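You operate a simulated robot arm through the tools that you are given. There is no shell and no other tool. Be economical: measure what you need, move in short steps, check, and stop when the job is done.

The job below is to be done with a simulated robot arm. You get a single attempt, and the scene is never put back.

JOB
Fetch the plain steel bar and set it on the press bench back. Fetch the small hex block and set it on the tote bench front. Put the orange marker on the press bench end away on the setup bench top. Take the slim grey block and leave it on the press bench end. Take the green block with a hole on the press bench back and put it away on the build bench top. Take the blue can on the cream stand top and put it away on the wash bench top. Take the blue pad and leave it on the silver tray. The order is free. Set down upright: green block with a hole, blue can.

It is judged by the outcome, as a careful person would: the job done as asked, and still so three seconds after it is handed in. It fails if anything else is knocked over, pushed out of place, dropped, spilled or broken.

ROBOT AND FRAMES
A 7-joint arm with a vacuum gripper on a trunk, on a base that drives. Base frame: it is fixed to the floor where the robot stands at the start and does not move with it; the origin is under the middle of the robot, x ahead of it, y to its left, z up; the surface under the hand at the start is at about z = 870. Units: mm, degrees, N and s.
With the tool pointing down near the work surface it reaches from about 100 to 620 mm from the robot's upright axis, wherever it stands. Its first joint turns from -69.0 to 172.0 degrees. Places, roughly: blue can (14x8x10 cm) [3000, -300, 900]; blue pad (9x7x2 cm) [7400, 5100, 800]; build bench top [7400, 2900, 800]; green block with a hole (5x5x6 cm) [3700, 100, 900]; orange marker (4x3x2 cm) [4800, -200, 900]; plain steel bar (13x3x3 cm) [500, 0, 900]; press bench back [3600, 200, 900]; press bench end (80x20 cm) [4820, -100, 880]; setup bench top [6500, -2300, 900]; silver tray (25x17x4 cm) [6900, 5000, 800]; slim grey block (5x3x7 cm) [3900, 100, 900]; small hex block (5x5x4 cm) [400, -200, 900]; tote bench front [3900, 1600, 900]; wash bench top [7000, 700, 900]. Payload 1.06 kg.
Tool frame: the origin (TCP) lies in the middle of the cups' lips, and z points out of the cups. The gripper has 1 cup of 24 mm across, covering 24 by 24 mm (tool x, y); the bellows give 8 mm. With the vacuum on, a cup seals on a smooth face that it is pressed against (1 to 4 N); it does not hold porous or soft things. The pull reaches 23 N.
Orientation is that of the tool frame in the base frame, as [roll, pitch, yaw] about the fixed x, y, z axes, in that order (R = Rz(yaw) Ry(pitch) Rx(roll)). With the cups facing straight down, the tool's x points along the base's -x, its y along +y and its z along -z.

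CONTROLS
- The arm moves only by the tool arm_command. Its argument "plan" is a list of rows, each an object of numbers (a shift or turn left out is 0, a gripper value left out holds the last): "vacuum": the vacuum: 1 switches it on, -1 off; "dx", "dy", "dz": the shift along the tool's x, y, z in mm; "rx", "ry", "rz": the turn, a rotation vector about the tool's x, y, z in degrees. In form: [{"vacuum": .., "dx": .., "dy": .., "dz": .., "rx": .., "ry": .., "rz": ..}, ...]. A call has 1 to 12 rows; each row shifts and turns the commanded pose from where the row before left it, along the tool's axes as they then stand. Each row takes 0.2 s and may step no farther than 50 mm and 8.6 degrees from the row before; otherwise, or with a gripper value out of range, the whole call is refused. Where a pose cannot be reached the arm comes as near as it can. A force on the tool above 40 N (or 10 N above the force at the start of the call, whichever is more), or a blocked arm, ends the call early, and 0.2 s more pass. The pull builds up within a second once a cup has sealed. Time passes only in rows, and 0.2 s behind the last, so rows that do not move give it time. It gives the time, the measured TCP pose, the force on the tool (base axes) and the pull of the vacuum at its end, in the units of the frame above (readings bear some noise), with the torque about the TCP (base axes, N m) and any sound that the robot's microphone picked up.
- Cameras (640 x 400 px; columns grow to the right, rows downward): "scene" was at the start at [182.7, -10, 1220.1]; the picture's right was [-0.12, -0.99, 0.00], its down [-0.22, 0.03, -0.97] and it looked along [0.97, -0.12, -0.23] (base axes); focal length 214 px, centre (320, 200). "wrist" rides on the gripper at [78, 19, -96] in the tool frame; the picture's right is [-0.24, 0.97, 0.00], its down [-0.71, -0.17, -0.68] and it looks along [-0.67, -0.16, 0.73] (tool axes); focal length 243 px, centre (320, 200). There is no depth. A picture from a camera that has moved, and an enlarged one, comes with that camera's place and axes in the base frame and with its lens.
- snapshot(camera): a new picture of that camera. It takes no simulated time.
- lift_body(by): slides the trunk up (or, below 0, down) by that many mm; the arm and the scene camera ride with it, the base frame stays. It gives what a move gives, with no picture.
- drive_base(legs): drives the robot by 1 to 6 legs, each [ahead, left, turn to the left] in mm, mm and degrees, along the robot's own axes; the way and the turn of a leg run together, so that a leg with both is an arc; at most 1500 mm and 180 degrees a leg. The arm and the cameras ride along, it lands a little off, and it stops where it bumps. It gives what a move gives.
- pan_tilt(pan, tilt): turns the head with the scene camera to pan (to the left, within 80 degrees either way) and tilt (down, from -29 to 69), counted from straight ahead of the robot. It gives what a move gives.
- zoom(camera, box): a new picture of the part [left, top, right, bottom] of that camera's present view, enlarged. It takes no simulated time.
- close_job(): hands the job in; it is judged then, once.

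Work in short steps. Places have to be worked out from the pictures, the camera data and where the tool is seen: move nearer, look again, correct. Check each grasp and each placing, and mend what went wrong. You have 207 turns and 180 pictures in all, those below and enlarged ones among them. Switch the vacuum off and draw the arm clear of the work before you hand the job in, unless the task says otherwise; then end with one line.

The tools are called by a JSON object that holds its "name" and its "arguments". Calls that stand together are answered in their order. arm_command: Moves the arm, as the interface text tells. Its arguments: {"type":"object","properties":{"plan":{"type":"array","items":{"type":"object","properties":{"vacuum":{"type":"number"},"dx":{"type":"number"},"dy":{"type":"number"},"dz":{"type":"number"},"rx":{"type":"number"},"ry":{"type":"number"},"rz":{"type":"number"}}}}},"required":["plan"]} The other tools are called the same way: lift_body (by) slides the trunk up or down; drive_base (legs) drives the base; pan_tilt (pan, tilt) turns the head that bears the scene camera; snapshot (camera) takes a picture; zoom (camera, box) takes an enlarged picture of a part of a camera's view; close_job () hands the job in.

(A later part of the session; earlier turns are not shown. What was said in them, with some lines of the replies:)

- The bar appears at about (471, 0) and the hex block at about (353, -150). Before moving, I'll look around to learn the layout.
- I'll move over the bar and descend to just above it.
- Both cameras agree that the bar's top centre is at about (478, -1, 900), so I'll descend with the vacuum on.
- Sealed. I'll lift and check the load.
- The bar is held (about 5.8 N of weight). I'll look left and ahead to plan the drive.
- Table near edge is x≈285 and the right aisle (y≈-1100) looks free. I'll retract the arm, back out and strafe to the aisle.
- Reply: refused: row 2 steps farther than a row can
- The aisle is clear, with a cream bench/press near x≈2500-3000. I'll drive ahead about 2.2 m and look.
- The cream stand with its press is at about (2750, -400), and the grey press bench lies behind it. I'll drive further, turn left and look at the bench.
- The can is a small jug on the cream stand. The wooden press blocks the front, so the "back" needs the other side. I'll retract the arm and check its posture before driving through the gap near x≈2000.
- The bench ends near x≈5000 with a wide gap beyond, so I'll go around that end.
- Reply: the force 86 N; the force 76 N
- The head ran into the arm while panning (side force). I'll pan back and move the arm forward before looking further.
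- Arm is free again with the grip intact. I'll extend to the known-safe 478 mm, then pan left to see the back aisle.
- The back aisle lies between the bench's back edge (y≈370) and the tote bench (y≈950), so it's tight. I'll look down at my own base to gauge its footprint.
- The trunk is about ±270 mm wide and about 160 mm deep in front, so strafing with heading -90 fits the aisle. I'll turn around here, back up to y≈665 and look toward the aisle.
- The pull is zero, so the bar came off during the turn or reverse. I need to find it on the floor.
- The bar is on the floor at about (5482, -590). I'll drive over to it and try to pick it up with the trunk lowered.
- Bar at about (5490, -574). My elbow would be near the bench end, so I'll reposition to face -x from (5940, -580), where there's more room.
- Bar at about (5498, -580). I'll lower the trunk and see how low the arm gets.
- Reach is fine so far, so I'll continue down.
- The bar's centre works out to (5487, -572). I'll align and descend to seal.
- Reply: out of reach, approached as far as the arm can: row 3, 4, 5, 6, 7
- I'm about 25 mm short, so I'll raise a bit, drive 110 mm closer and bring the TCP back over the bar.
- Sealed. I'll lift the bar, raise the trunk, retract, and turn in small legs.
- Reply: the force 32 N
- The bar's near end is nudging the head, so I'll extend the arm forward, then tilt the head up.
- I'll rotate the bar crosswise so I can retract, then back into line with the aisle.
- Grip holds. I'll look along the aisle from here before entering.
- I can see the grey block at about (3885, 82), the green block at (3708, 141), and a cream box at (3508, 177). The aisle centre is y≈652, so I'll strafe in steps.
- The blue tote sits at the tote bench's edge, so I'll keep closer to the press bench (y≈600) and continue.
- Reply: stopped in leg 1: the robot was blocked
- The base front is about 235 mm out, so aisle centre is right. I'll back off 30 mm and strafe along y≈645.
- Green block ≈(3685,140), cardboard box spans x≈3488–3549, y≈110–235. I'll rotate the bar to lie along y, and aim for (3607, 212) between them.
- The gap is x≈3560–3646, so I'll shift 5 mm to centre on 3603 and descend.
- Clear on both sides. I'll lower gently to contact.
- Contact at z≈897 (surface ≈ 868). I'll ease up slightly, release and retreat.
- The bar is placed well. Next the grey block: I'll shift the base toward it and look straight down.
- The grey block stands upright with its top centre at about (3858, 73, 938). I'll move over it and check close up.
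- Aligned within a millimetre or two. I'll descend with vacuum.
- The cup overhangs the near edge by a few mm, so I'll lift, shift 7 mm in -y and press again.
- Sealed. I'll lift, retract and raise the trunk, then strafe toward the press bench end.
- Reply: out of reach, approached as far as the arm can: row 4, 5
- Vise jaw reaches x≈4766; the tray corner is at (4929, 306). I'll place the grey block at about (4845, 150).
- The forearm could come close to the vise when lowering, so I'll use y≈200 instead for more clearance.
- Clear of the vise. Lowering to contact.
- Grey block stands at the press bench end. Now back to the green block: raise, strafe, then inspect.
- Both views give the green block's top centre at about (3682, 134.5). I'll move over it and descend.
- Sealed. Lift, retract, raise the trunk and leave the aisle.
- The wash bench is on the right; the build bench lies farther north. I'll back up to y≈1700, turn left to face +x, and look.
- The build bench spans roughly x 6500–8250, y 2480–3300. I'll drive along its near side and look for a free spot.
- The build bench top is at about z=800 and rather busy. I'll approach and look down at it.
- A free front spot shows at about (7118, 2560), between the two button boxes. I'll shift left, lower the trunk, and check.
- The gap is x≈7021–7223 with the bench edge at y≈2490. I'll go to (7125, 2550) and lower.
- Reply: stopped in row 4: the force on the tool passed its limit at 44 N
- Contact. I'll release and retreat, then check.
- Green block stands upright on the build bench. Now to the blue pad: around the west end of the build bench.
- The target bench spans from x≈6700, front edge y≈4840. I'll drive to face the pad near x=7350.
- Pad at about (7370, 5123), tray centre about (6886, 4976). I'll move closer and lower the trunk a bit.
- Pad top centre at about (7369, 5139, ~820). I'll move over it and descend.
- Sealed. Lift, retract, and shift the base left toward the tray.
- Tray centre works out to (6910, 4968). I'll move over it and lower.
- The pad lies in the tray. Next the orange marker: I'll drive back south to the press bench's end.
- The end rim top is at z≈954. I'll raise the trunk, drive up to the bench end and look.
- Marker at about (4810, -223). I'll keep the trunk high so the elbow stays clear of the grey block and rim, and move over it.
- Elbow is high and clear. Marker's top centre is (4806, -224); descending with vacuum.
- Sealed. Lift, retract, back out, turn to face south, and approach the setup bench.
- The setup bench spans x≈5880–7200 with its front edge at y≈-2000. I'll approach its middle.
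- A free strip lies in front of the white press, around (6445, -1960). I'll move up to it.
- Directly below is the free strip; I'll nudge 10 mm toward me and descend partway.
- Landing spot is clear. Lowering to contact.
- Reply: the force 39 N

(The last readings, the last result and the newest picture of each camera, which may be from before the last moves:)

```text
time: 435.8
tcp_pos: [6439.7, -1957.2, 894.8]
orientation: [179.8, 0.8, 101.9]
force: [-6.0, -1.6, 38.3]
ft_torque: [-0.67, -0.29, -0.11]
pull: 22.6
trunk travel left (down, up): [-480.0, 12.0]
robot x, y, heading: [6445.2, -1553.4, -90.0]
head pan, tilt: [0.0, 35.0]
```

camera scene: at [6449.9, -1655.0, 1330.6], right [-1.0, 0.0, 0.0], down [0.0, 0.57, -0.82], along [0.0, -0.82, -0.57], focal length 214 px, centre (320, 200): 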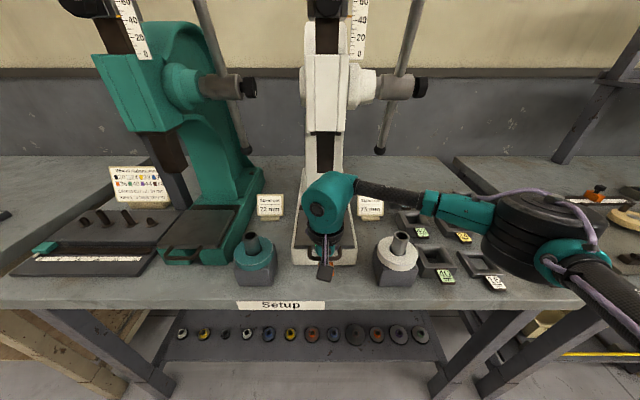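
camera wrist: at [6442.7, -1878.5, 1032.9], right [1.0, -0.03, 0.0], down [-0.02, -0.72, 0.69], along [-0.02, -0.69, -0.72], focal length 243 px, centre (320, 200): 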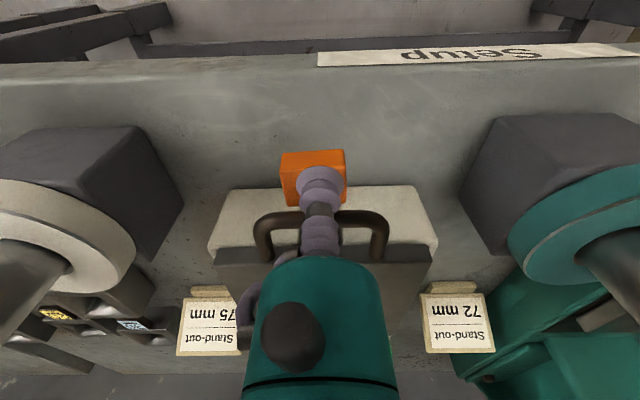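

{"name": "arm_command", "arguments": {"plan": [{"dz": -3}, {"vacuum": -1}, {}, {}, {}, {"dz": -5}, {"dz": -15}, {"dz": -40}, {"dz": -50}, {"dz": -50}]}}

{"name": "snapshot", "arguments": {"camera": "scene"}}

{"name": "snapshot", "arguments": {"camera": "wrist"}}

```text
time: 437.9
tcp_pos: [6440.6, -1956.4, 1053.6]
orientation: [179.9, 0.3, 101.9]
force: [1.5, -0.1, -0.1]
ft_torque: [-0.04, -0.04, 0.02]
pull: 0.1
trunk travel left (down, up): [-480.0, 12.0]
robot x, y, heading: [6446.8, -1550.3, -89.9]
head pan, tilt: [0.0, 35.0]
```

```text
78 pictures are left
camera scene: at [6450.0, -1654.6, 1330.6], right [-1.0, 0.0, 0.0], down [0.0, 0.57, -0.82], along [0.0, -0.82, -0.57], focal length 214 px, centre (320, 200)
```

scene: 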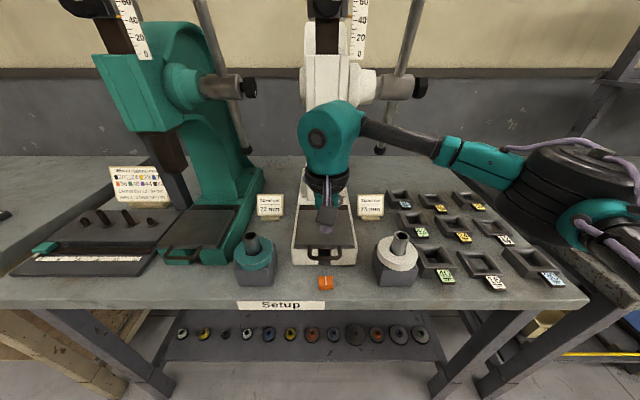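

```text
77 pictures are left
camera wrist: at [6442.2, -1876.0, 1148.6], right [1.0, -0.03, 0.0], down [-0.02, -0.72, 0.69], along [-0.02, -0.69, -0.73], focal length 243 px, centre (320, 200)
```

wrist: 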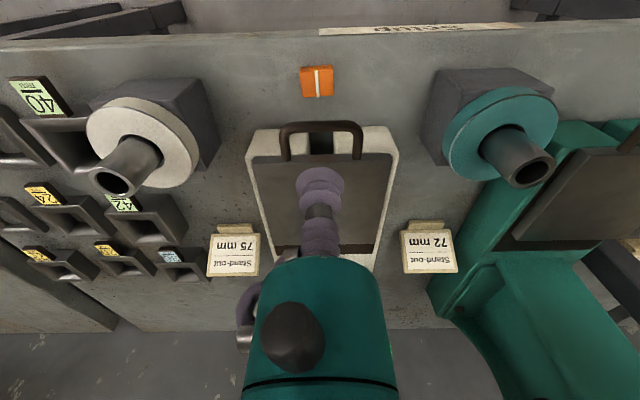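

Marker placed. Now the blue can: back off, turn to face north and strafe west to the cream stand.

{"name": "drive_base", "arguments": {"legs": [[-430, 0, 0], [0, 0, 90], [0, 0, 90], [0, 1150, 0], [0, 1150, 0], [0, 1150, 0]]}}

{"name": "pan_tilt", "arguments": {"pan": 0, "tilt": 30}}

{"name": "snapshot", "arguments": {"camera": "scene"}}

```text
time: 478.2
tcp_pos: [2993.3, -844.1, 1054.1]
orientation: [179.9, 0.3, -75.6]
force: [0.4, 0.1, 0.8]
ft_torque: [0.01, 0.02, -0.03]
pull: 0.1
trunk travel left (down, up): [-480.0, 12.0]
robot x, y, heading: [3000.2, -1248.2, 92.5]
head pan, tilt: [0.0, 35.0]
```

```text
time: 478.8
tcp_pos: [2993.8, -842.4, 1053.6]
orientation: [179.9, 0.4, -75.5]
force: [0.6, 0.3, -0.2]
ft_torque: [0.0, -0.01, -0.02]
pull: 0.1
trunk travel left (down, up): [-480.0, 12.0]
robot x, y, heading: [2999.7, -1249.8, 92.4]
head pan, tilt: [0.0, 30.0]
```

```text
76 pictures are left
camera scene: at [2995.3, -1139.6, 1338.3], right [1.0, 0.05, 0.0], down [0.02, -0.5, -0.87], along [-0.04, 0.86, -0.5], focal length 214 px, centre (320, 200)
```

scene: 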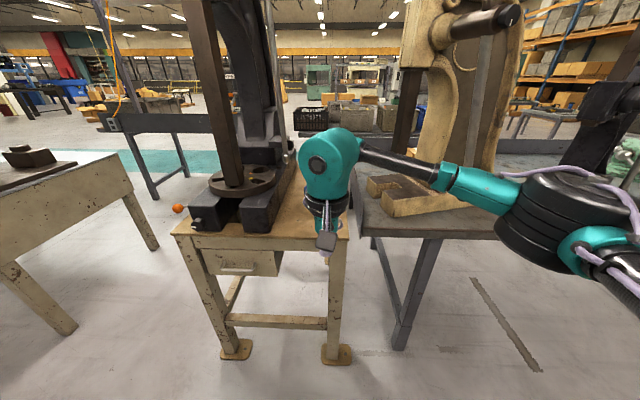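

The gripper hides the can; I'll raise and shift the tool aside, move closer, and look.

{"name": "arm_command", "arguments": {"plan": [{"dz": -45}, {"dz": -45}, {"dy": -45, "dx": 10}, {"dy": -45, "dx": 10}]}}

{"name": "drive_base", "arguments": {"legs": [[240, 0, -2]]}}

{"name": "pan_tilt", "arguments": {"pan": 15, "tilt": 35}}

{"name": "snapshot", "arguments": {"camera": "scene"}}

{"name": "snapshot", "arguments": {"camera": "wrist"}}

```text
time: 479.8
tcp_pos: [3086.7, -842.0, 1142.6]
orientation: [179.8, 0.3, -75.5]
force: [-1.0, 0.0, -0.3]
ft_torque: [0.02, 0.0, 0.04]
pull: 0.2
trunk travel left (down, up): [-480.0, 12.0]
robot x, y, heading: [2999.8, -1243.5, 92.4]
head pan, tilt: [0.0, 30.0]
```

```text
time: 481.6
tcp_pos: [3093.9, -604.7, 1142.6]
orientation: [179.9, 0.4, -77.6]
force: [0.9, 0.1, -0.2]
ft_torque: [0.0, 0.01, -0.04]
pull: 0.1
trunk travel left (down, up): [-480.0, 12.0]
robot x, y, heading: [2993.2, -1008.2, 90.7]
head pan, tilt: [0.0, 30.0]
```

```text
time: 482.4
tcp_pos: [3093.5, -605.3, 1143.4]
orientation: [179.8, 0.3, -77.6]
force: [-0.2, -0.9, -0.1]
ft_torque: [0.01, 0.04, -0.02]
pull: 0.1
trunk travel left (down, up): [-480.0, 12.0]
robot x, y, heading: [2992.9, -1006.2, 90.4]
head pan, tilt: [15.0, 35.0]
```

```text
75 pictures are left
camera scene: at [2969.7, -905.5, 1330.6], right [0.96, 0.27, 0.0], down [0.15, -0.55, -0.82], along [-0.22, 0.79, -0.57], focal length 214 px, centre (320, 200)
```

scene: 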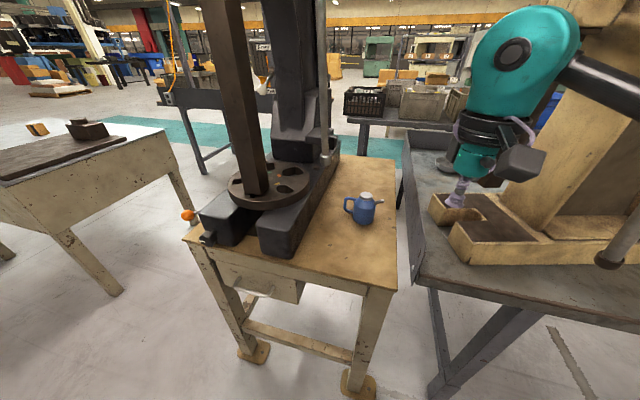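

```text
74 pictures are left
camera wrist: at [3091.9, -687.4, 1237.9], right [-1.0, 0.02, 0.0], down [0.02, 0.72, 0.69], along [0.01, 0.69, -0.72], focal length 243 px, centre (320, 200)
```

wrist: 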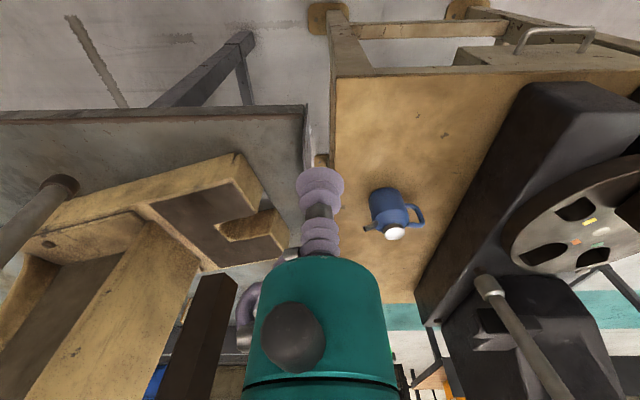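

{"name": "zoom", "arguments": {"camera": "scene", "box": [310, 165, 420, 245]}}

{"name": "zoom", "arguments": {"camera": "wrist", "box": [340, 160, 450, 260]}}

```text
5.00 times, centred on (365, 205) of scene
camera zoom: at [2969.7, -905.5, 1330.6], right [0.96, 0.27, 0.0], down [0.15, -0.55, -0.82], along [-0.22, 0.79, -0.57], focal length 1072 px, centre (95, 175)
```

zoom: 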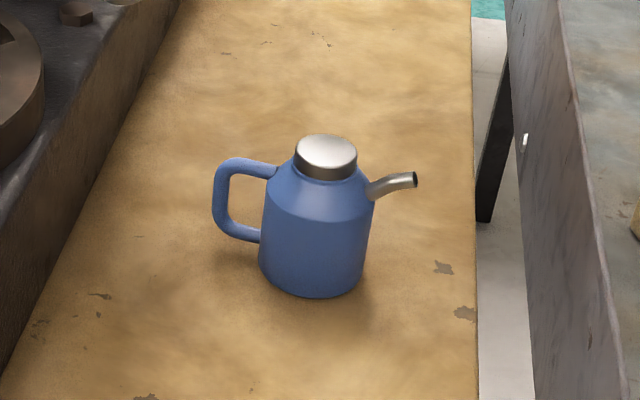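

```text
4.00 times, centred on (395, 210) of wrist
camera zoom: at [3091.9, -687.4, 1237.9], right [-1.0, 0.02, 0.0], down [0.02, 0.72, 0.69], along [0.01, 0.69, -0.72], focal length 970 px, centre (20, 160)
```

zoom: 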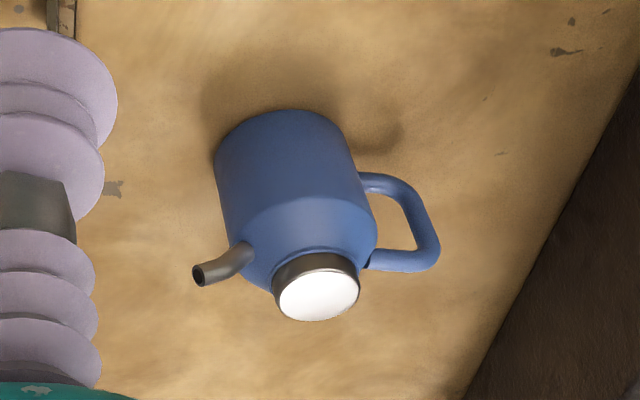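

The can has a flat lid, triangulated at (2958, -324, 955). I'll move closer and bring the tool above it.

{"name": "drive_base", "arguments": {"legs": [[135, 60, 0]]}}

{"name": "snapshot", "arguments": {"camera": "scene"}}

```text
time: 483.8
tcp_pos: [3030.7, -471.1, 1143.2]
orientation: [179.8, 0.3, -77.5]
force: [0.2, 0.0, -0.7]
ft_torque: [0.01, -0.01, 0.04]
pull: 0.1
trunk travel left (down, up): [-480.0, 12.0]
robot x, y, heading: [2930.8, -874.4, 90.5]
head pan, tilt: [15.0, 35.0]
```

```text
71 pictures are left
camera scene: at [2907.7, -771.0, 1330.5], right [0.96, 0.27, 0.0], down [0.15, -0.55, -0.82], along [-0.22, 0.79, -0.57], focal length 214 px, centre (320, 200)
```

scene: 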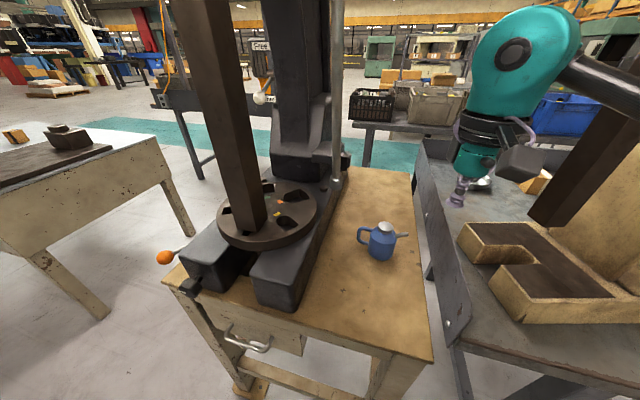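

{"name": "arm_command", "arguments": {"plan": [{"dx": -40, "dy": 10}, {"dx": -40, "dy": 10}, {"dx": -40, "dy": 10}, {"dx": -39, "dy": 9.5}, {"dz": 45}, {"dz": 45}, {}]}}

{"name": "snapshot", "arguments": {"camera": "scene"}}

{"name": "snapshot", "arguments": {"camera": "wrist"}}

```text
time: 485.4
tcp_pos: [2958.0, -324.1, 1053.1]
orientation: [179.9, 0.4, -77.5]
force: [-0.3, -0.8, 0.0]
ft_torque: [0.0, 0.01, 0.0]
pull: 0.0
trunk travel left (down, up): [-480.0, 12.0]
robot x, y, heading: [2933.6, -871.8, 90.5]
head pan, tilt: [15.0, 35.0]
```

```text
70 pictures are left
camera scene: at [2908.2, -772.0, 1330.6], right [0.96, 0.27, 0.0], down [0.15, -0.55, -0.82], along [-0.22, 0.79, -0.57], focal length 214 px, centre (320, 200)
```

scene: 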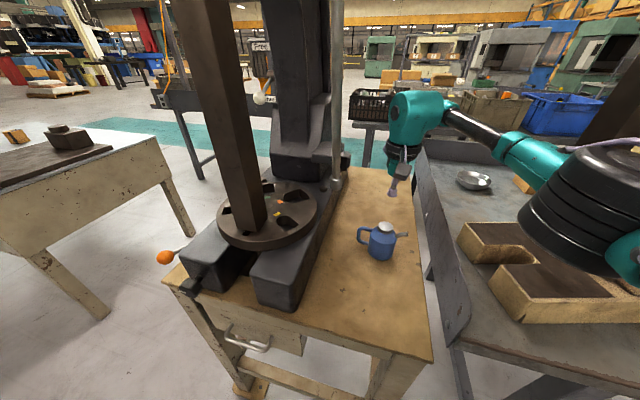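

```text
69 pictures are left
camera wrist: at [2956.8, -406.4, 1147.0], right [-1.0, 0.02, 0.0], down [0.02, 0.72, 0.69], along [0.01, 0.69, -0.72], focal length 243 px, centre (320, 200)
```

wrist: 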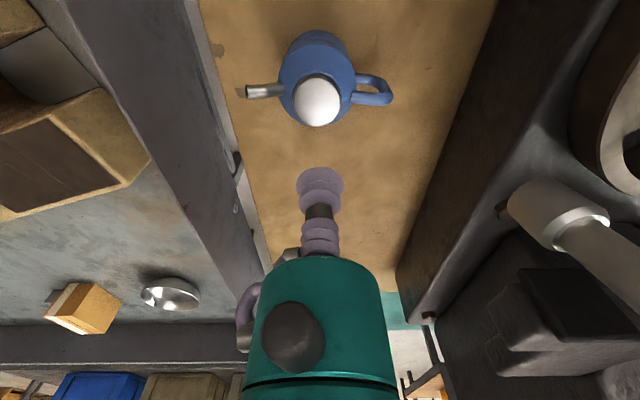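

Refined lid centre: (2959, -330, 960). Descending with vacuum.

{"name": "arm_command", "arguments": {"plan": [{"vacuum": 1, "dx": 6, "dz": 45}, {"dz": 32}, {"dz": 6}, {"dz": 4}, {"dz": 3}, {"dz": 2}, {}]}}

{"name": "zoom", "arguments": {"camera": "wrist", "box": [240, 100, 400, 200]}}

```text
time: 486.9
tcp_pos: [2958.6, -329.5, 962.2]
orientation: [179.9, 0.3, -77.5]
force: [-0.2, -1.2, -0.6]
ft_torque: [-0.01, 0.02, 0.03]
pull: 0.1
trunk travel left (down, up): [-480.0, 12.0]
robot x, y, heading: [2932.6, -876.2, 90.4]
head pan, tilt: [15.0, 35.0]
```

```text
4.00 times, centred on (320, 150) of wrist
camera zoom: at [2957.8, -411.8, 1056.5], right [-1.0, 0.02, 0.0], down [0.02, 0.72, 0.69], along [0.01, 0.69, -0.72], focal length 970 px, centre (320, 400)
```

zoom: 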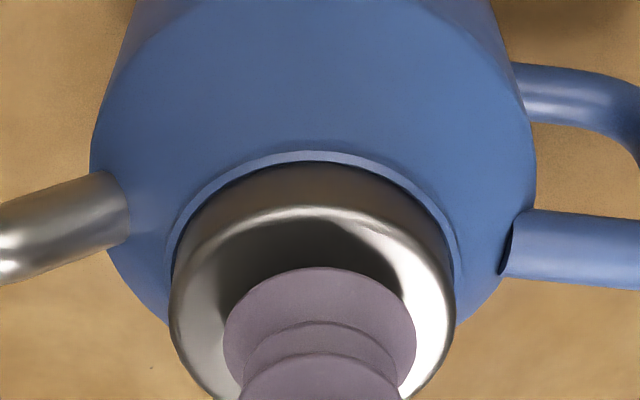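

{"name": "arm_command", "arguments": {"plan": [{"dz": 3}, {"dz": 2}, {"dz": 2}, {"dz": 2}, {}, {}]}}

```text
time: 488.4
tcp_pos: [2959.2, -329.5, 954.6]
orientation: [179.9, 0.5, -77.5]
force: [0.6, 4.5, 18.0]
ft_torque: [-0.05, -0.03, -0.05]
pull: 23.2
trunk travel left (down, up): [-480.0, 12.0]
robot x, y, heading: [2934.0, -873.2, 90.6]
head pan, tilt: [15.0, 35.0]
```

Sealed. I'll lift slowly and verify the whole can comes along.

{"name": "arm_command", "arguments": {"plan": [{"dz": -5}, {"dz": -10}, {"dz": -20}, {"dz": -25}, {"dz": -25}, {"dz": -25}, {"dz": -25}, {}]}}

{"name": "snapshot", "arguments": {"camera": "scene"}}

```text
time: 490.1
tcp_pos: [2959.9, -330.2, 1088.4]
orientation: [180.0, 0.3, -77.5]
force: [0.1, 0.0, -3.4]
ft_torque: [0.02, -0.05, 0.0]
pull: 22.7
trunk travel left (down, up): [-480.0, 12.0]
robot x, y, heading: [2930.7, -876.7, 90.3]
head pan, tilt: [15.0, 35.0]
```

```text
67 pictures are left
camera scene: at [2908.2, -771.5, 1330.5], right [0.96, 0.27, 0.0], down [0.15, -0.55, -0.82], along [-0.22, 0.79, -0.57], focal length 214 px, centre (320, 200)
```

scene: 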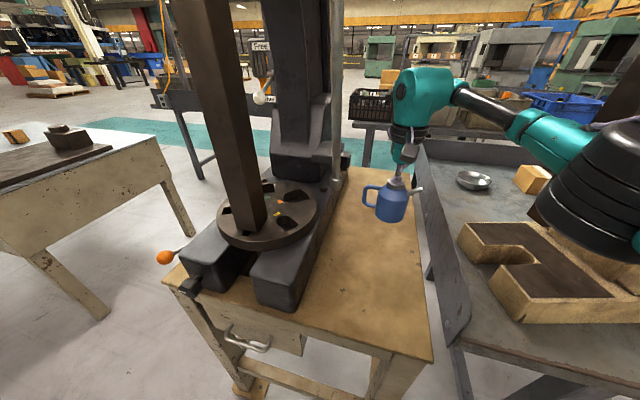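

The can hangs straight (3.4 N). I'll retract, back off, and drive round to the wash bench's north side.

{"name": "arm_command", "arguments": {"plan": [{"dz": -20}, {"dx": 30}, {"dx": 30}, {"dx": 30}, {"dx": 30}, {}]}}

{"name": "drive_base", "arguments": {"legs": [[-280, 0, 0], [0, -975, 0], [0, -975, 0], [0, -975, 0]]}}

```text
time: 491.6
tcp_pos: [2984.8, -447.3, 1107.2]
orientation: [179.9, 0.2, -77.6]
force: [-0.9, 0.4, -3.2]
ft_torque: [0.02, -0.01, 0.0]
pull: 22.9
trunk travel left (down, up): [-480.0, 12.0]
robot x, y, heading: [2933.9, -874.2, 90.7]
head pan, tilt: [15.0, 35.0]
```

```text
time: 518.9
tcp_pos: [5908.3, -672.0, 1106.7]
orientation: [179.9, 0.2, -77.3]
force: [1.4, 0.3, -2.3]
ft_torque: [0.0, -0.02, -0.03]
pull: 22.6
trunk travel left (down, up): [-480.0, 12.0]
robot x, y, heading: [5857.9, -1102.0, 90.8]
head pan, tilt: [15.0, 35.0]
```

{"name": "drive_base", "arguments": {"legs": [[1000, 60, 0], [1000, 0, 0], [900, 0, 0]]}}

{"name": "drive_base", "arguments": {"legs": [[0, 0, -22], [0, 0, -22], [0, 0, -23], [0, 0, -23]]}}

{"name": "pan_tilt", "arguments": {"pan": -15, "tilt": 20}}

{"name": "snapshot", "arguments": {"camera": "scene"}}

```text
time: 533.2
tcp_pos: [5838.2, 2222.7, 1108.1]
orientation: [179.9, 0.3, -78.1]
force: [0.4, 0.6, -2.4]
ft_torque: [0.0, 0.03, 0.04]
pull: 22.9
trunk travel left (down, up): [-480.0, 12.0]
robot x, y, heading: [5782.7, 1794.2, 90.3]
head pan, tilt: [15.0, 35.0]
```

```text
time: 538.4
tcp_pos: [6207.1, 1740.8, 1107.2]
orientation: [179.8, 0.2, -167.8]
force: [0.0, -0.1, -2.8]
ft_torque: [-0.02, 0.01, 0.01]
pull: 22.6
trunk travel left (down, up): [-480.0, 12.0]
robot x, y, heading: [5781.1, 1800.7, 0.2]
head pan, tilt: [15.0, 35.0]
```

```text
time: 539.3
tcp_pos: [6206.7, 1741.8, 1108.7]
orientation: [179.9, 0.2, -167.8]
force: [0.5, 0.9, -2.9]
ft_torque: [0.02, -0.01, -0.01]
pull: 22.7
trunk travel left (down, up): [-480.0, 12.0]
robot x, y, heading: [5777.1, 1796.8, 0.3]
head pan, tilt: [-15.0, 20.0]
```

```text
66 pictures are left
camera scene: at [5886.0, 1774.8, 1354.4], right [-0.25, -0.97, 0.0], down [-0.33, 0.09, -0.94], along [0.91, -0.24, -0.34], focal length 214 px, centre (320, 200)
```

scene: 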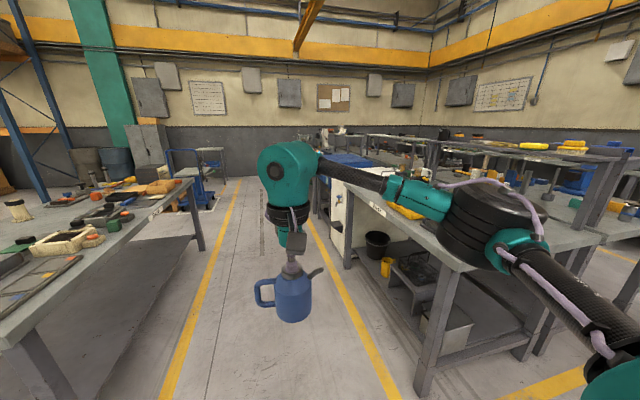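

{"name": "drive_base", "arguments": {"legs": [[1150, 0, 0], [0, 0, -22], [0, 0, -22], [0, 0, -23], [0, 0, -23]]}}

{"name": "pan_tilt", "arguments": {"pan": 0, "tilt": 30}}

{"name": "snapshot", "arguments": {"camera": "scene"}}

```text
time: 549.9
tcp_pos: [6870.2, 1381.2, 1108.0]
orientation: [-180.0, 0.2, 102.2]
force: [0.7, 0.8, -2.9]
ft_torque: [0.0, -0.01, 0.01]
pull: 23.0
trunk travel left (down, up): [-480.0, 12.0]
robot x, y, heading: [6926.3, 1805.6, -89.4]
head pan, tilt: [-15.0, 20.0]
```

```text
time: 550.6
tcp_pos: [6870.4, 1380.0, 1107.6]
orientation: [179.9, 0.3, 102.3]
force: [0.5, -0.3, -3.6]
ft_torque: [-0.04, -0.01, 0.0]
pull: 22.7
trunk travel left (down, up): [-480.0, 12.0]
robot x, y, heading: [6923.1, 1805.2, -89.8]
head pan, tilt: [0.0, 30.0]
```

```text
65 pictures are left
camera scene: at [6925.8, 1702.5, 1338.4], right [-1.0, -0.01, 0.0], down [0.0, 0.5, -0.87], along [0.01, -0.87, -0.5], focal length 214 px, centre (320, 200)
```

scene: 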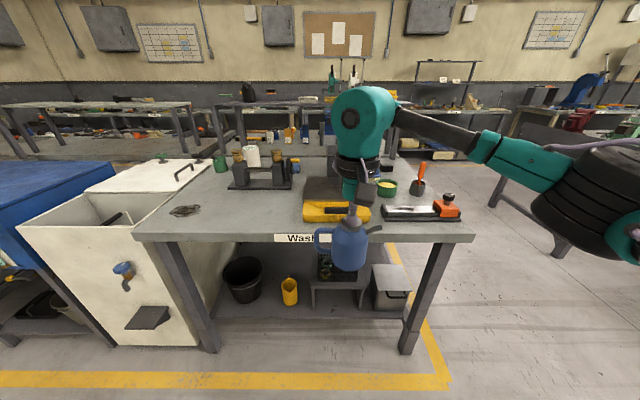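

Free area on the wash bench around (7190, 1000). I'll drive there.

{"name": "drive_base", "arguments": {"legs": [[0, 315, 0], [365, 0, 0]]}}

{"name": "pan_tilt", "arguments": {"pan": 0, "tilt": 40}}

{"name": "snapshot", "arguments": {"camera": "scene"}}

{"name": "snapshot", "arguments": {"camera": "wrist"}}

```text
time: 555.9
tcp_pos: [7186.8, 1017.3, 1107.9]
orientation: [179.9, 0.3, 102.3]
force: [0.4, -0.6, -3.0]
ft_torque: [0.03, -0.02, 0.0]
pull: 23.2
trunk travel left (down, up): [-480.0, 12.0]
robot x, y, heading: [7241.8, 1443.0, -89.5]
head pan, tilt: [0.0, 30.0]
```

```text
time: 556.6
tcp_pos: [7187.1, 1018.3, 1107.9]
orientation: [180.0, 0.3, 102.3]
force: [0.5, -0.5, -2.8]
ft_torque: [0.03, 0.01, -0.01]
pull: 22.6
trunk travel left (down, up): [-480.0, 12.0]
robot x, y, heading: [7239.2, 1445.2, -89.6]
head pan, tilt: [0.0, 40.0]
```

```text
64 pictures are left
camera scene: at [7241.5, 1345.6, 1323.0], right [-1.0, -0.01, 0.0], down [-0.01, 0.64, -0.77], along [0.01, -0.77, -0.64], focal length 214 px, centre (320, 200)
```

scene: 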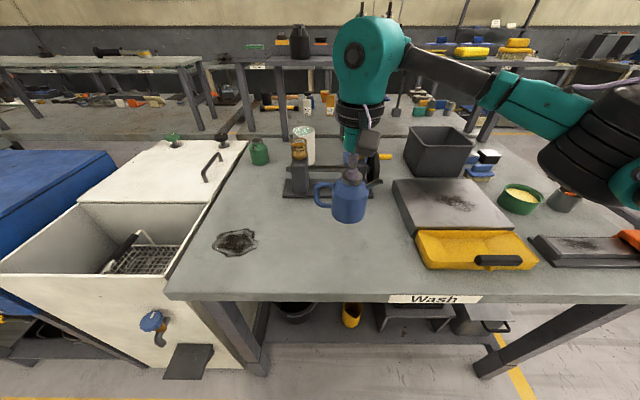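

```text
63 pictures are left
camera wrist: at [7188.6, 1097.7, 1202.2], right [1.0, -0.02, 0.0], down [-0.02, -0.73, 0.69], along [-0.01, -0.69, -0.73], focal length 243 px, centre (320, 200)
```

wrist: 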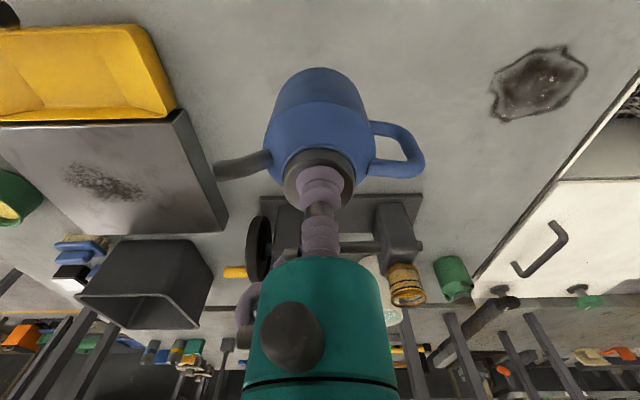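

The spot under the can is clear. Lowering gently.

{"name": "arm_command", "arguments": {"plan": [{"dz": 30}, {"dz": 30}, {"dz": 25}, {"dz": 15}, {}]}}

{"name": "snapshot", "arguments": {"camera": "scene"}}

```text
time: 557.8
tcp_pos: [7187.3, 1019.4, 1007.5]
orientation: [179.9, 0.3, 102.4]
force: [-0.1, 0.5, -3.3]
ft_torque: [0.01, 0.04, -0.01]
pull: 22.6
trunk travel left (down, up): [-480.0, 12.0]
robot x, y, heading: [7242.9, 1443.3, -89.5]
head pan, tilt: [0.0, 40.0]
```

```text
62 pictures are left
camera scene: at [7241.5, 1345.6, 1323.0], right [-1.0, -0.01, 0.0], down [-0.01, 0.64, -0.77], along [0.01, -0.77, -0.64], focal length 214 px, centre (320, 200)
```

scene: 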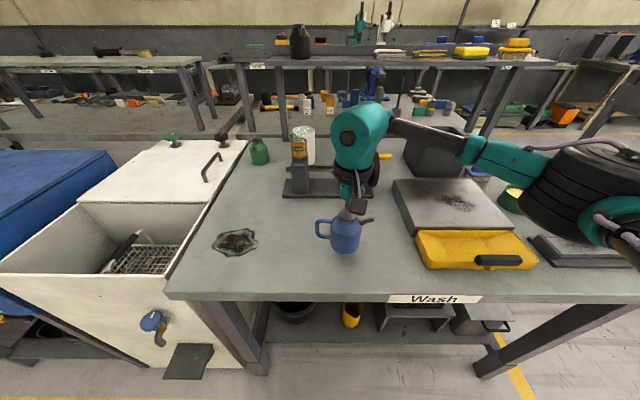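

{"name": "arm_command", "arguments": {"plan": [{"dz": 12}, {"dz": 8}, {"dz": 5}, {"dz": 4}, {"dz": 3}]}}

```text
time: 559.0
tcp_pos: [7186.7, 1017.5, 975.1]
orientation: [179.8, 0.3, 102.3]
force: [0.6, -0.1, -1.8]
ft_torque: [0.0, 0.02, -0.01]
pull: 22.7
trunk travel left (down, up): [-480.0, 12.0]
robot x, y, heading: [7241.4, 1443.4, -89.5]
head pan, tilt: [0.0, 40.0]
```

{"name": "arm_command", "arguments": {"plan": [{"dz": 2}, {"dz": 2}, {"dz": 2}, {"dz": 2}]}}

```text
time: 560.0
tcp_pos: [7185.3, 1016.5, 967.4]
orientation: [179.9, 0.3, 102.3]
force: [-0.5, -0.6, 0.0]
ft_torque: [0.0, 0.04, 0.01]
pull: 22.7
trunk travel left (down, up): [-480.0, 12.0]
robot x, y, heading: [7242.9, 1443.6, -89.3]
head pan, tilt: [0.0, 40.0]
```

Contact is just starting (force rising to 0), so I'll go down a touch more.

{"name": "arm_command", "arguments": {"plan": [{"dz": 1.5}, {"dz": 1.5}, {}]}}

```text
time: 560.8
tcp_pos: [7186.9, 1018.2, 965.2]
orientation: [179.8, 0.4, 102.3]
force: [-1.7, -2.7, 18.1]
ft_torque: [0.07, 0.04, -0.03]
pull: 22.5
trunk travel left (down, up): [-480.0, 12.0]
robot x, y, heading: [7238.9, 1444.4, -89.5]
head pan, tilt: [0.0, 40.0]
```

{"name": "arm_command", "arguments": {"plan": [{"dz": -1}, {"vacuum": -1}, {}, {}, {}, {"dz": -4}, {"dz": -10}, {"dz": -30}, {"dz": -40}, {"dz": -40}]}}

{"name": "snapshot", "arguments": {"camera": "scene"}}

```text
time: 563.0
tcp_pos: [7187.4, 1017.7, 1090.3]
orientation: [-180.0, 0.3, 102.3]
force: [-0.8, 1.0, -0.1]
ft_torque: [0.01, -0.01, -0.01]
pull: 0.0
trunk travel left (down, up): [-480.0, 12.0]
robot x, y, heading: [7242.5, 1448.7, -89.5]
head pan, tilt: [0.0, 40.0]
```

```text
61 pictures are left
camera scene: at [7241.7, 1345.9, 1323.0], right [-1.0, -0.01, 0.0], down [-0.01, 0.64, -0.77], along [0.01, -0.77, -0.64], focal length 214 px, centre (320, 200)
```

scene: 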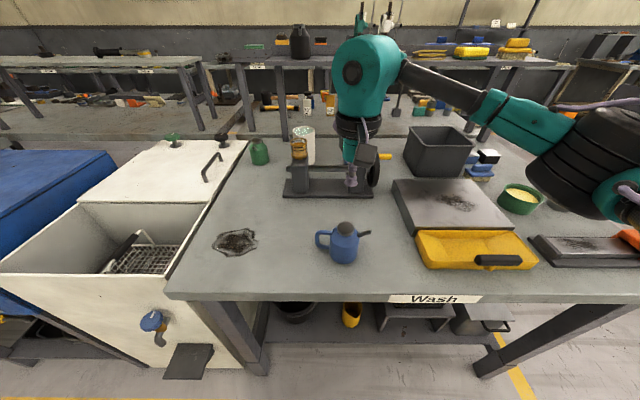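

The can stands upright on the wash bench. Last: the hex block. I'll return west along the northern walkway (y≈2300).

{"name": "drive_base", "arguments": {"legs": [[-350, 0, -0.5], [0, -1450, 0], [-500, 0, 0], [0, -1200, 0]]}}

{"name": "pan_tilt", "arguments": {"pan": -75, "tilt": 20}}

{"name": "snapshot", "arguments": {"camera": "scene"}}

```text
time: 590.8
tcp_pos: [4519.1, 1875.4, 1090.1]
orientation: [179.9, 0.3, 101.3]
force: [0.7, 0.2, -0.2]
ft_torque: [0.02, -0.01, -0.05]
pull: 0.1
trunk travel left (down, up): [-480.0, 12.0]
robot x, y, heading: [4577.5, 2299.0, -90.5]
head pan, tilt: [0.0, 40.0]
```

```text
time: 592.2
tcp_pos: [4519.4, 1876.0, 1089.7]
orientation: [179.9, 0.4, 101.3]
force: [-0.7, 0.4, 0.5]
ft_torque: [0.02, 0.02, 0.03]
pull: 0.1
trunk travel left (down, up): [-480.0, 12.0]
robot x, y, heading: [4580.7, 2299.7, -90.5]
head pan, tilt: [-75.0, 20.0]
```

```text
60 pictures are left
camera scene: at [4490.1, 2265.2, 1354.4], right [-0.25, 0.97, 0.0], down [0.33, 0.09, -0.94], along [-0.91, -0.24, -0.34], focal length 214 px, centre (320, 200)
```

scene: 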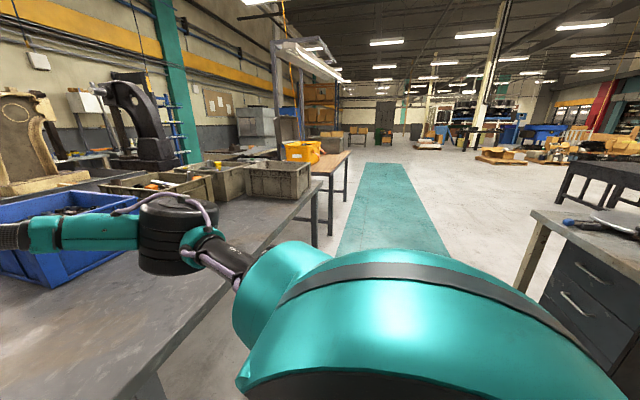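

Walkway is clear. I'll keep a little further north and continue west to the start table.

{"name": "drive_base", "arguments": {"legs": [[-200, 0, 0.5], [0, -1250, 0], [0, -1250, 0], [0, -1250, 0], [0, -1250, 0]]}}

{"name": "snapshot", "arguments": {"camera": "scene"}}

```text
time: 637.1
tcp_pos: [-483.6, 2086.1, 1090.0]
orientation: [179.9, 0.3, 101.6]
force: [0.2, -0.4, -0.1]
ft_torque: [-0.01, 0.0, 0.01]
pull: 0.0
trunk travel left (down, up): [-480.0, 12.0]
robot x, y, heading: [-424.3, 2510.5, -90.2]
head pan, tilt: [-75.0, 20.0]
```

```text
59 pictures are left
camera scene: at [-515.3, 2474.1, 1354.4], right [-0.25, 0.97, 0.0], down [0.33, 0.09, -0.94], along [-0.91, -0.24, -0.34], focal length 214 px, centre (320, 200)
```

scene: 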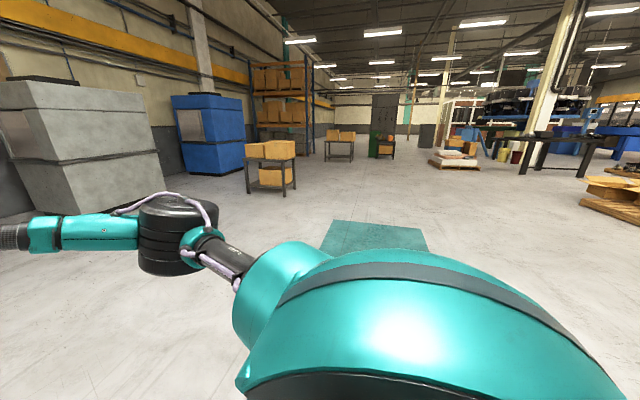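

{"name": "drive_base", "arguments": {"legs": [[1300, 0, 0], [1300, 0, 0], [0, 0, 90], [400, 0, 0]]}}

{"name": "pan_tilt", "arguments": {"pan": -10, "tilt": 45}}

{"name": "snapshot", "arguments": {"camera": "scene"}}

{"name": "snapshot", "arguments": {"camera": "wrist"}}

```text
time: 655.7
tcp_pos: [401.9, -129.8, 1090.3]
orientation: [179.9, 0.3, -167.3]
force: [-0.1, -0.3, 0.5]
ft_torque: [0.01, 0.0, 0.0]
pull: 0.1
trunk travel left (down, up): [-480.0, 12.0]
robot x, y, heading: [-26.0, -81.7, 1.0]
head pan, tilt: [-75.0, 20.0]
```

```text
time: 657.0
tcp_pos: [402.3, -130.1, 1088.8]
orientation: [179.9, 0.3, -167.3]
force: [-0.1, 0.2, -0.2]
ft_torque: [0.0, -0.02, 0.0]
pull: 0.1
trunk travel left (down, up): [-480.0, 12.0]
robot x, y, heading: [-24.4, -80.8, 0.7]
head pan, tilt: [-10.0, 45.0]
```

```text
58 pictures are left
camera scene: at [69.8, -89.9, 1315.8], right [-0.16, -0.99, 0.0], down [-0.7, 0.11, -0.71], along [0.7, -0.11, -0.71], focal length 214 px, centre (320, 200)
```

scene: 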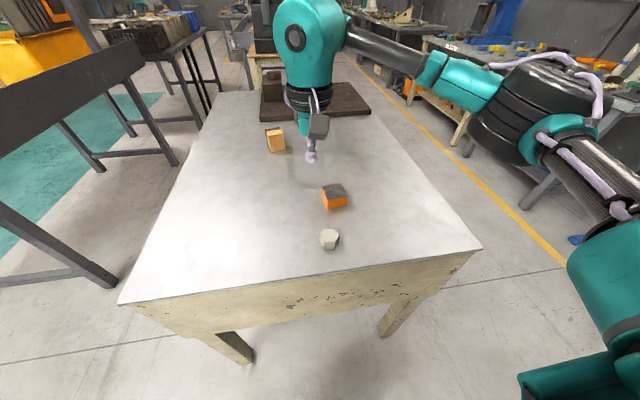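

```text
57 pictures are left
camera wrist: at [321.0, -130.0, 1184.3], right [0.02, 1.0, 0.0], down [0.72, -0.01, 0.69], along [0.69, -0.01, -0.72], focal length 243 px, centre (320, 200)
```

wrist: 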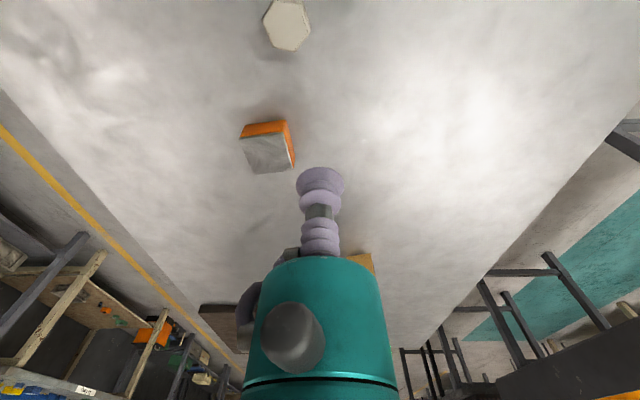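

Hex block top is at about (356, -160, 910). Moving over it.

{"name": "arm_command", "arguments": {"plan": [{"dx": 26, "dy": -10}, {"dx": 25.5, "dy": -9}, {"dz": 45}, {"dz": 45}, {"dz": 20}, {}]}}

{"name": "zoom", "arguments": {"camera": "wrist", "box": [240, 60, 400, 200]}}

{"name": "snapshot", "arguments": {"camera": "scene"}}

```text
time: 658.4
tcp_pos: [354.6, -159.8, 978.9]
orientation: [-180.0, 0.3, -167.3]
force: [0.3, -0.8, 0.4]
ft_torque: [-0.03, 0.0, -0.01]
pull: 0.2
trunk travel left (down, up): [-480.0, 12.0]
robot x, y, heading: [-25.3, -77.8, 0.9]
head pan, tilt: [-10.0, 45.0]
```

```text
2.86 times, centred on (320, 130) of wrist
camera zoom: at [275.2, -160.0, 1073.5], right [0.02, 1.0, 0.0], down [0.72, -0.01, 0.69], along [0.69, -0.01, -0.72], focal length 693 px, centre (320, 400)
```

zoom: 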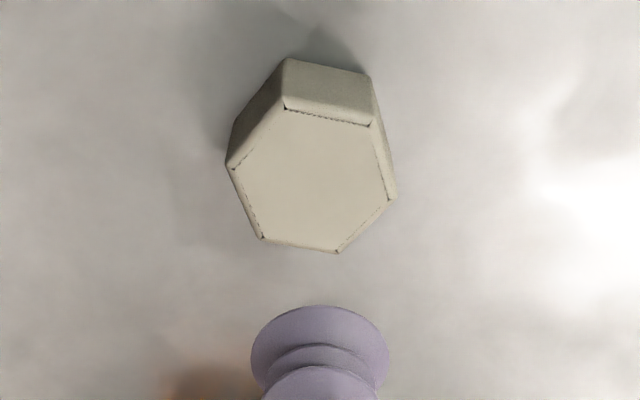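

```text
55 pictures are left
camera scene: at [69.8, -89.8, 1315.8], right [-0.16, -0.99, 0.0], down [-0.7, 0.11, -0.71], along [0.7, -0.11, -0.71], focal length 214 px, centre (320, 200)
```

scene: 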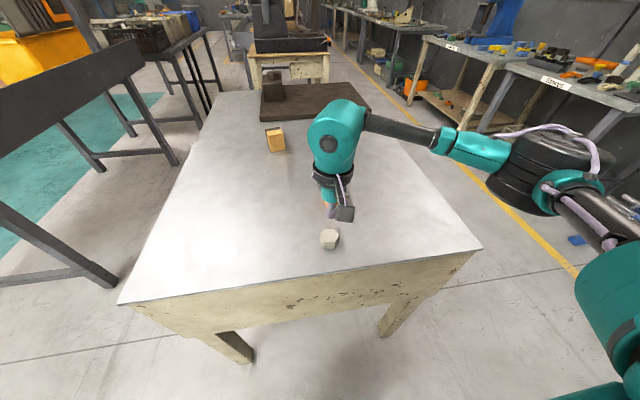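

Aligned within a few mm; descending with vacuum.

{"name": "arm_command", "arguments": {"plan": [{"vacuum": 1, "dx": -1.3, "dy": -3.4, "dz": 40}, {"dz": 22}, {"dz": 5}, {"dz": 4}, {"dz": 3}, {"dz": 2}, {}, {}]}}

```text
time: 660.2
tcp_pos: [359.1, -162.5, 903.6]
orientation: [179.9, 0.2, -167.3]
force: [0.6, 0.2, -0.3]
ft_torque: [0.01, 0.01, -0.01]
pull: 23.2
trunk travel left (down, up): [-480.0, 12.0]
robot x, y, heading: [-26.1, -79.3, 0.9]
head pan, tilt: [-10.0, 45.0]
```

Sealed. Lift and drive back along the north walkway to the tote bench front.

{"name": "arm_command", "arguments": {"plan": [{"dz": -10}, {"dz": -40}, {"dz": -50}, {"dz": -50}, {"dz": -40}, {}]}}

{"name": "snapshot", "arguments": {"camera": "wrist"}}

{"name": "drive_base", "arguments": {"legs": [[-450, 0, -0.8], [0, 1300, 0], [0, 1300, 0]]}}

```text
time: 661.6
tcp_pos: [357.7, -162.2, 1095.5]
orientation: [179.8, 0.4, -167.3]
force: [0.5, -0.1, -1.2]
ft_torque: [0.05, 0.01, 0.02]
pull: 22.6
trunk travel left (down, up): [-480.0, 12.0]
robot x, y, heading: [-26.3, -76.6, 0.8]
head pan, tilt: [-10.0, 45.0]
```

```text
54 pictures are left
camera wrist: at [277.1, -162.4, 1189.1], right [0.02, 1.0, 0.0], down [0.73, -0.01, 0.69], along [0.69, -0.01, -0.73], focal length 243 px, centre (320, 200)
```

wrist: 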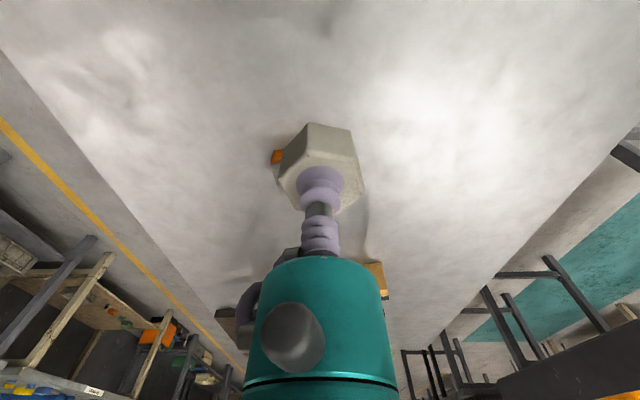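

```text
time: 686.8
tcp_pos: [-116.5, 2438.1, 1093.5]
orientation: [179.9, 0.4, -167.4]
force: [-0.5, 0.0, -1.6]
ft_torque: [0.01, -0.02, -0.03]
pull: 22.9
trunk travel left (down, up): [-480.0, 12.0]
robot x, y, heading: [-497.7, 2523.6, 0.5]
head pan, tilt: [-10.0, 45.0]
```

{"name": "drive_base", "arguments": {"legs": [[1450, 0, -0.5], [1450, 0, 0], [1400, 0, 0]]}}

{"name": "drive_base", "arguments": {"legs": [[0, 0, -22], [0, 0, -22], [0, 0, -23], [0, 0, -23]]}}

{"name": "pan_tilt", "arguments": {"pan": 0, "tilt": 30}}

{"name": "snapshot", "arguments": {"camera": "scene"}}

```text
time: 707.4
tcp_pos: [4184.1, 2478.7, 1093.1]
orientation: [179.9, 0.3, -167.4]
force: [-0.4, 0.1, -0.3]
ft_torque: [0.0, 0.02, 0.0]
pull: 22.8
trunk travel left (down, up): [-480.0, 12.0]
robot x, y, heading: [3801.3, 2559.9, 0.7]
head pan, tilt: [-10.0, 45.0]
```

```text
time: 712.5
tcp_pos: [3715.2, 2179.0, 1093.8]
orientation: [179.9, 0.3, 102.3]
force: [0.1, 0.0, -1.7]
ft_torque: [-0.02, -0.03, 0.01]
pull: 22.9
trunk travel left (down, up): [-480.0, 12.0]
robot x, y, heading: [3799.9, 2563.7, -89.7]
head pan, tilt: [-10.0, 45.0]
```

```text
time: 713.3
tcp_pos: [3714.8, 2178.5, 1094.2]
orientation: [179.9, 0.2, 102.3]
force: [0.2, 0.0, -2.5]
ft_torque: [0.01, 0.04, -0.03]
pull: 23.0
trunk travel left (down, up): [-480.0, 12.0]
robot x, y, heading: [3799.7, 2563.4, -89.6]
head pan, tilt: [0.0, 30.0]
```

```text
53 pictures are left
camera scene: at [3801.3, 2457.4, 1338.3], right [-1.0, -0.01, 0.0], down [0.0, 0.5, -0.87], along [0.01, -0.87, -0.5], focal length 214 px, centre (320, 200)
```

scene: 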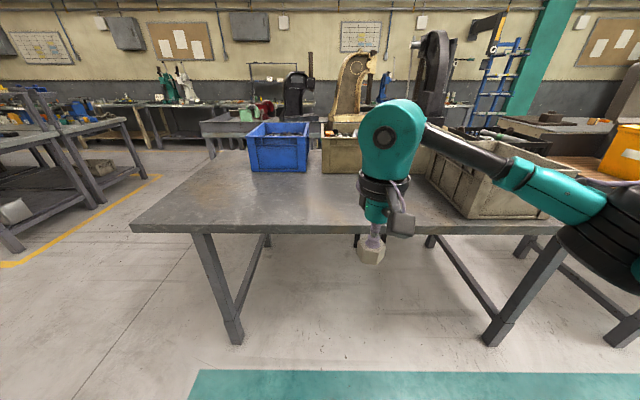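

Free front area around (3900, 1610). I'll approach.

{"name": "drive_base", "arguments": {"legs": [[0, 185, 0], [440, 0, 0]]}}

{"name": "arm_command", "arguments": {"plan": [{"dx": -42}, {"dx": -42}, {"dx": -36}, {"dz": 40}, {"dz": 40}, {}]}}

{"name": "snapshot", "arguments": {"camera": "scene"}}

{"name": "snapshot", "arguments": {"camera": "wrist"}}

```text
time: 717.9
tcp_pos: [3905.1, 1738.8, 1093.6]
orientation: [179.9, 0.3, 102.3]
force: [-0.2, -0.1, -1.1]
ft_torque: [0.03, 0.03, 0.03]
pull: 22.9
trunk travel left (down, up): [-480.0, 12.0]
robot x, y, heading: [3987.3, 2123.1, -89.4]
head pan, tilt: [0.0, 30.0]
```

```text
time: 719.2
tcp_pos: [3930.2, 1623.1, 1015.2]
orientation: [179.9, 0.3, 102.2]
force: [-0.4, 0.5, -2.1]
ft_torque: [-0.02, 0.01, -0.02]
pull: 22.4
trunk travel left (down, up): [-480.0, 12.0]
robot x, y, heading: [3992.0, 2123.2, -89.1]
head pan, tilt: [0.0, 30.0]
```

```text
52 pictures are left
camera scene: at [3991.1, 2019.1, 1338.4], right [-1.0, -0.01, 0.0], down [0.0, 0.5, -0.87], along [0.01, -0.87, -0.5], focal length 214 px, centre (320, 200)
```

scene: 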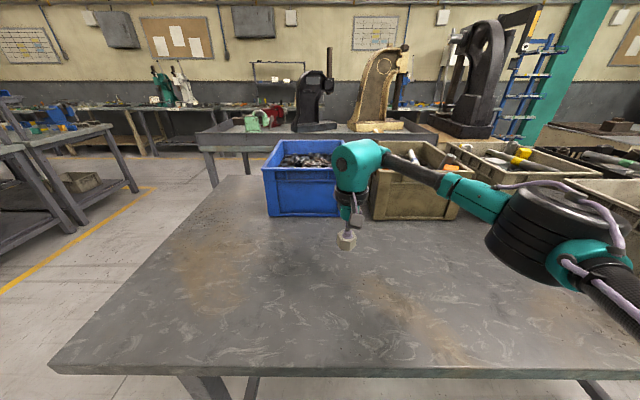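

```text
51 pictures are left
camera wrist: at [3932.0, 1702.3, 1109.1], right [1.0, -0.02, 0.0], down [-0.02, -0.72, 0.69], along [-0.01, -0.69, -0.72], focal length 243 px, centre (320, 200)
```

wrist: 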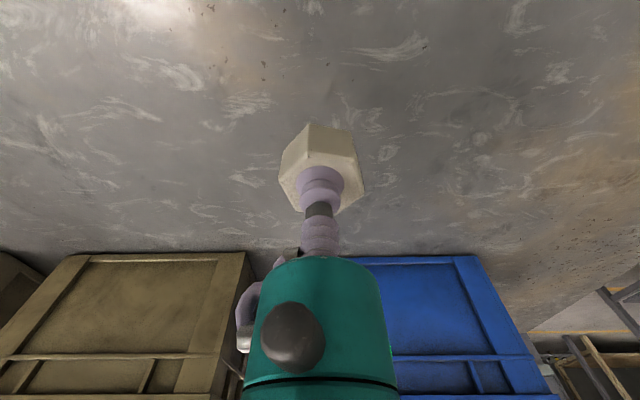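

Clear spot well in front of the totes. Lowering to contact.

{"name": "arm_command", "arguments": {"plan": [{"dz": 45}, {"dz": 40}, {"dz": 10}, {"dz": 5}, {"dz": 3}]}}

```text
time: 720.5
tcp_pos: [3930.6, 1621.2, 910.7]
orientation: [-180.0, 0.2, 102.3]
force: [-0.7, -0.5, -1.3]
ft_torque: [0.0, 0.0, 0.01]
pull: 23.0
trunk travel left (down, up): [-480.0, 12.0]
robot x, y, heading: [3993.7, 2124.5, -89.3]
head pan, tilt: [0.0, 30.0]
```

{"name": "arm_command", "arguments": {"plan": [{"dz": 2}, {"dz": 2}, {"dz": 2}, {"dz": 1.5}]}}

```text
time: 721.5
tcp_pos: [3930.5, 1622.3, 903.8]
orientation: [179.9, 0.3, 102.3]
force: [0.4, -0.4, -0.9]
ft_torque: [-0.04, 0.0, -0.04]
pull: 23.4
trunk travel left (down, up): [-480.0, 12.0]
robot x, y, heading: [3991.8, 2120.5, -89.2]
head pan, tilt: [0.0, 30.0]
```

{"name": "arm_command", "arguments": {"plan": [{"dz": 2}, {"dz": 2}, {"dz": 1.5}, {}]}}

```text
time: 722.5
tcp_pos: [3930.6, 1622.2, 900.3]
orientation: [179.9, 0.5, 102.3]
force: [-2.7, -3.6, 16.5]
ft_torque: [0.03, -0.01, -0.01]
pull: 23.3
trunk travel left (down, up): [-480.0, 12.0]
robot x, y, heading: [3990.2, 2119.7, -89.3]
head pan, tilt: [0.0, 30.0]
```

Contact made. I'll release, retreat and check.

{"name": "arm_command", "arguments": {"plan": [{"dz": -1}, {"vacuum": -1}, {}, {}, {}, {"dz": -5}, {"dz": -15}, {"dz": -40}, {"dz": -50}, {"dz": -50}]}}

{"name": "drive_base", "arguments": {"legs": [[-400, 0, 0]]}}

{"name": "snapshot", "arguments": {"camera": "scene"}}

```text
time: 724.6
tcp_pos: [3931.3, 1622.8, 1062.3]
orientation: [180.0, 0.2, 102.4]
force: [0.2, 0.2, -0.5]
ft_torque: [-0.03, 0.01, -0.04]
pull: 0.0
trunk travel left (down, up): [-480.0, 12.0]
robot x, y, heading: [3990.1, 2125.8, -89.8]
head pan, tilt: [0.0, 30.0]
```

```text
time: 727.1
tcp_pos: [3926.8, 2019.4, 1060.4]
orientation: [179.9, 0.2, 102.4]
force: [0.2, 1.1, 0.1]
ft_torque: [-0.01, -0.03, 0.01]
pull: 0.0
trunk travel left (down, up): [-480.0, 12.0]
robot x, y, heading: [3985.4, 2518.1, -89.5]
head pan, tilt: [0.0, 30.0]
```

```text
50 pictures are left
camera scene: at [3987.6, 2416.4, 1338.4], right [-1.0, -0.01, 0.0], down [-0.01, 0.5, -0.87], along [0.01, -0.87, -0.5], focal length 214 px, centre (320, 200)
```

scene: 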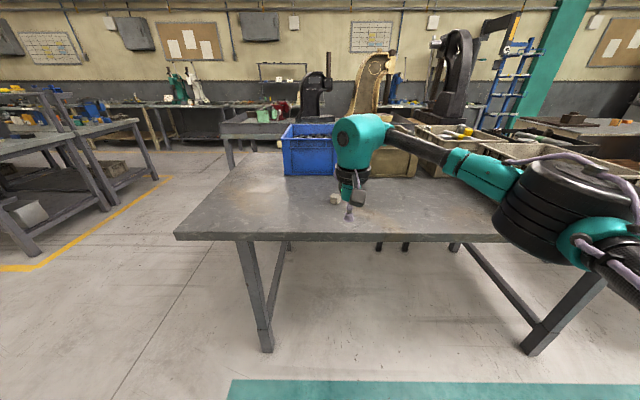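

All seven items have been placed, the vacuum is off and the arm is clear, so I'm handing in the job.

{"name": "close_job", "arguments": {}}

```text
The job is handed in.
```

All seven items are in their asked places, with the green block and blue can upright. One mishap: the steel bar fell to the floor during a base turn early on, and I picked it up and set it on the press bench back.
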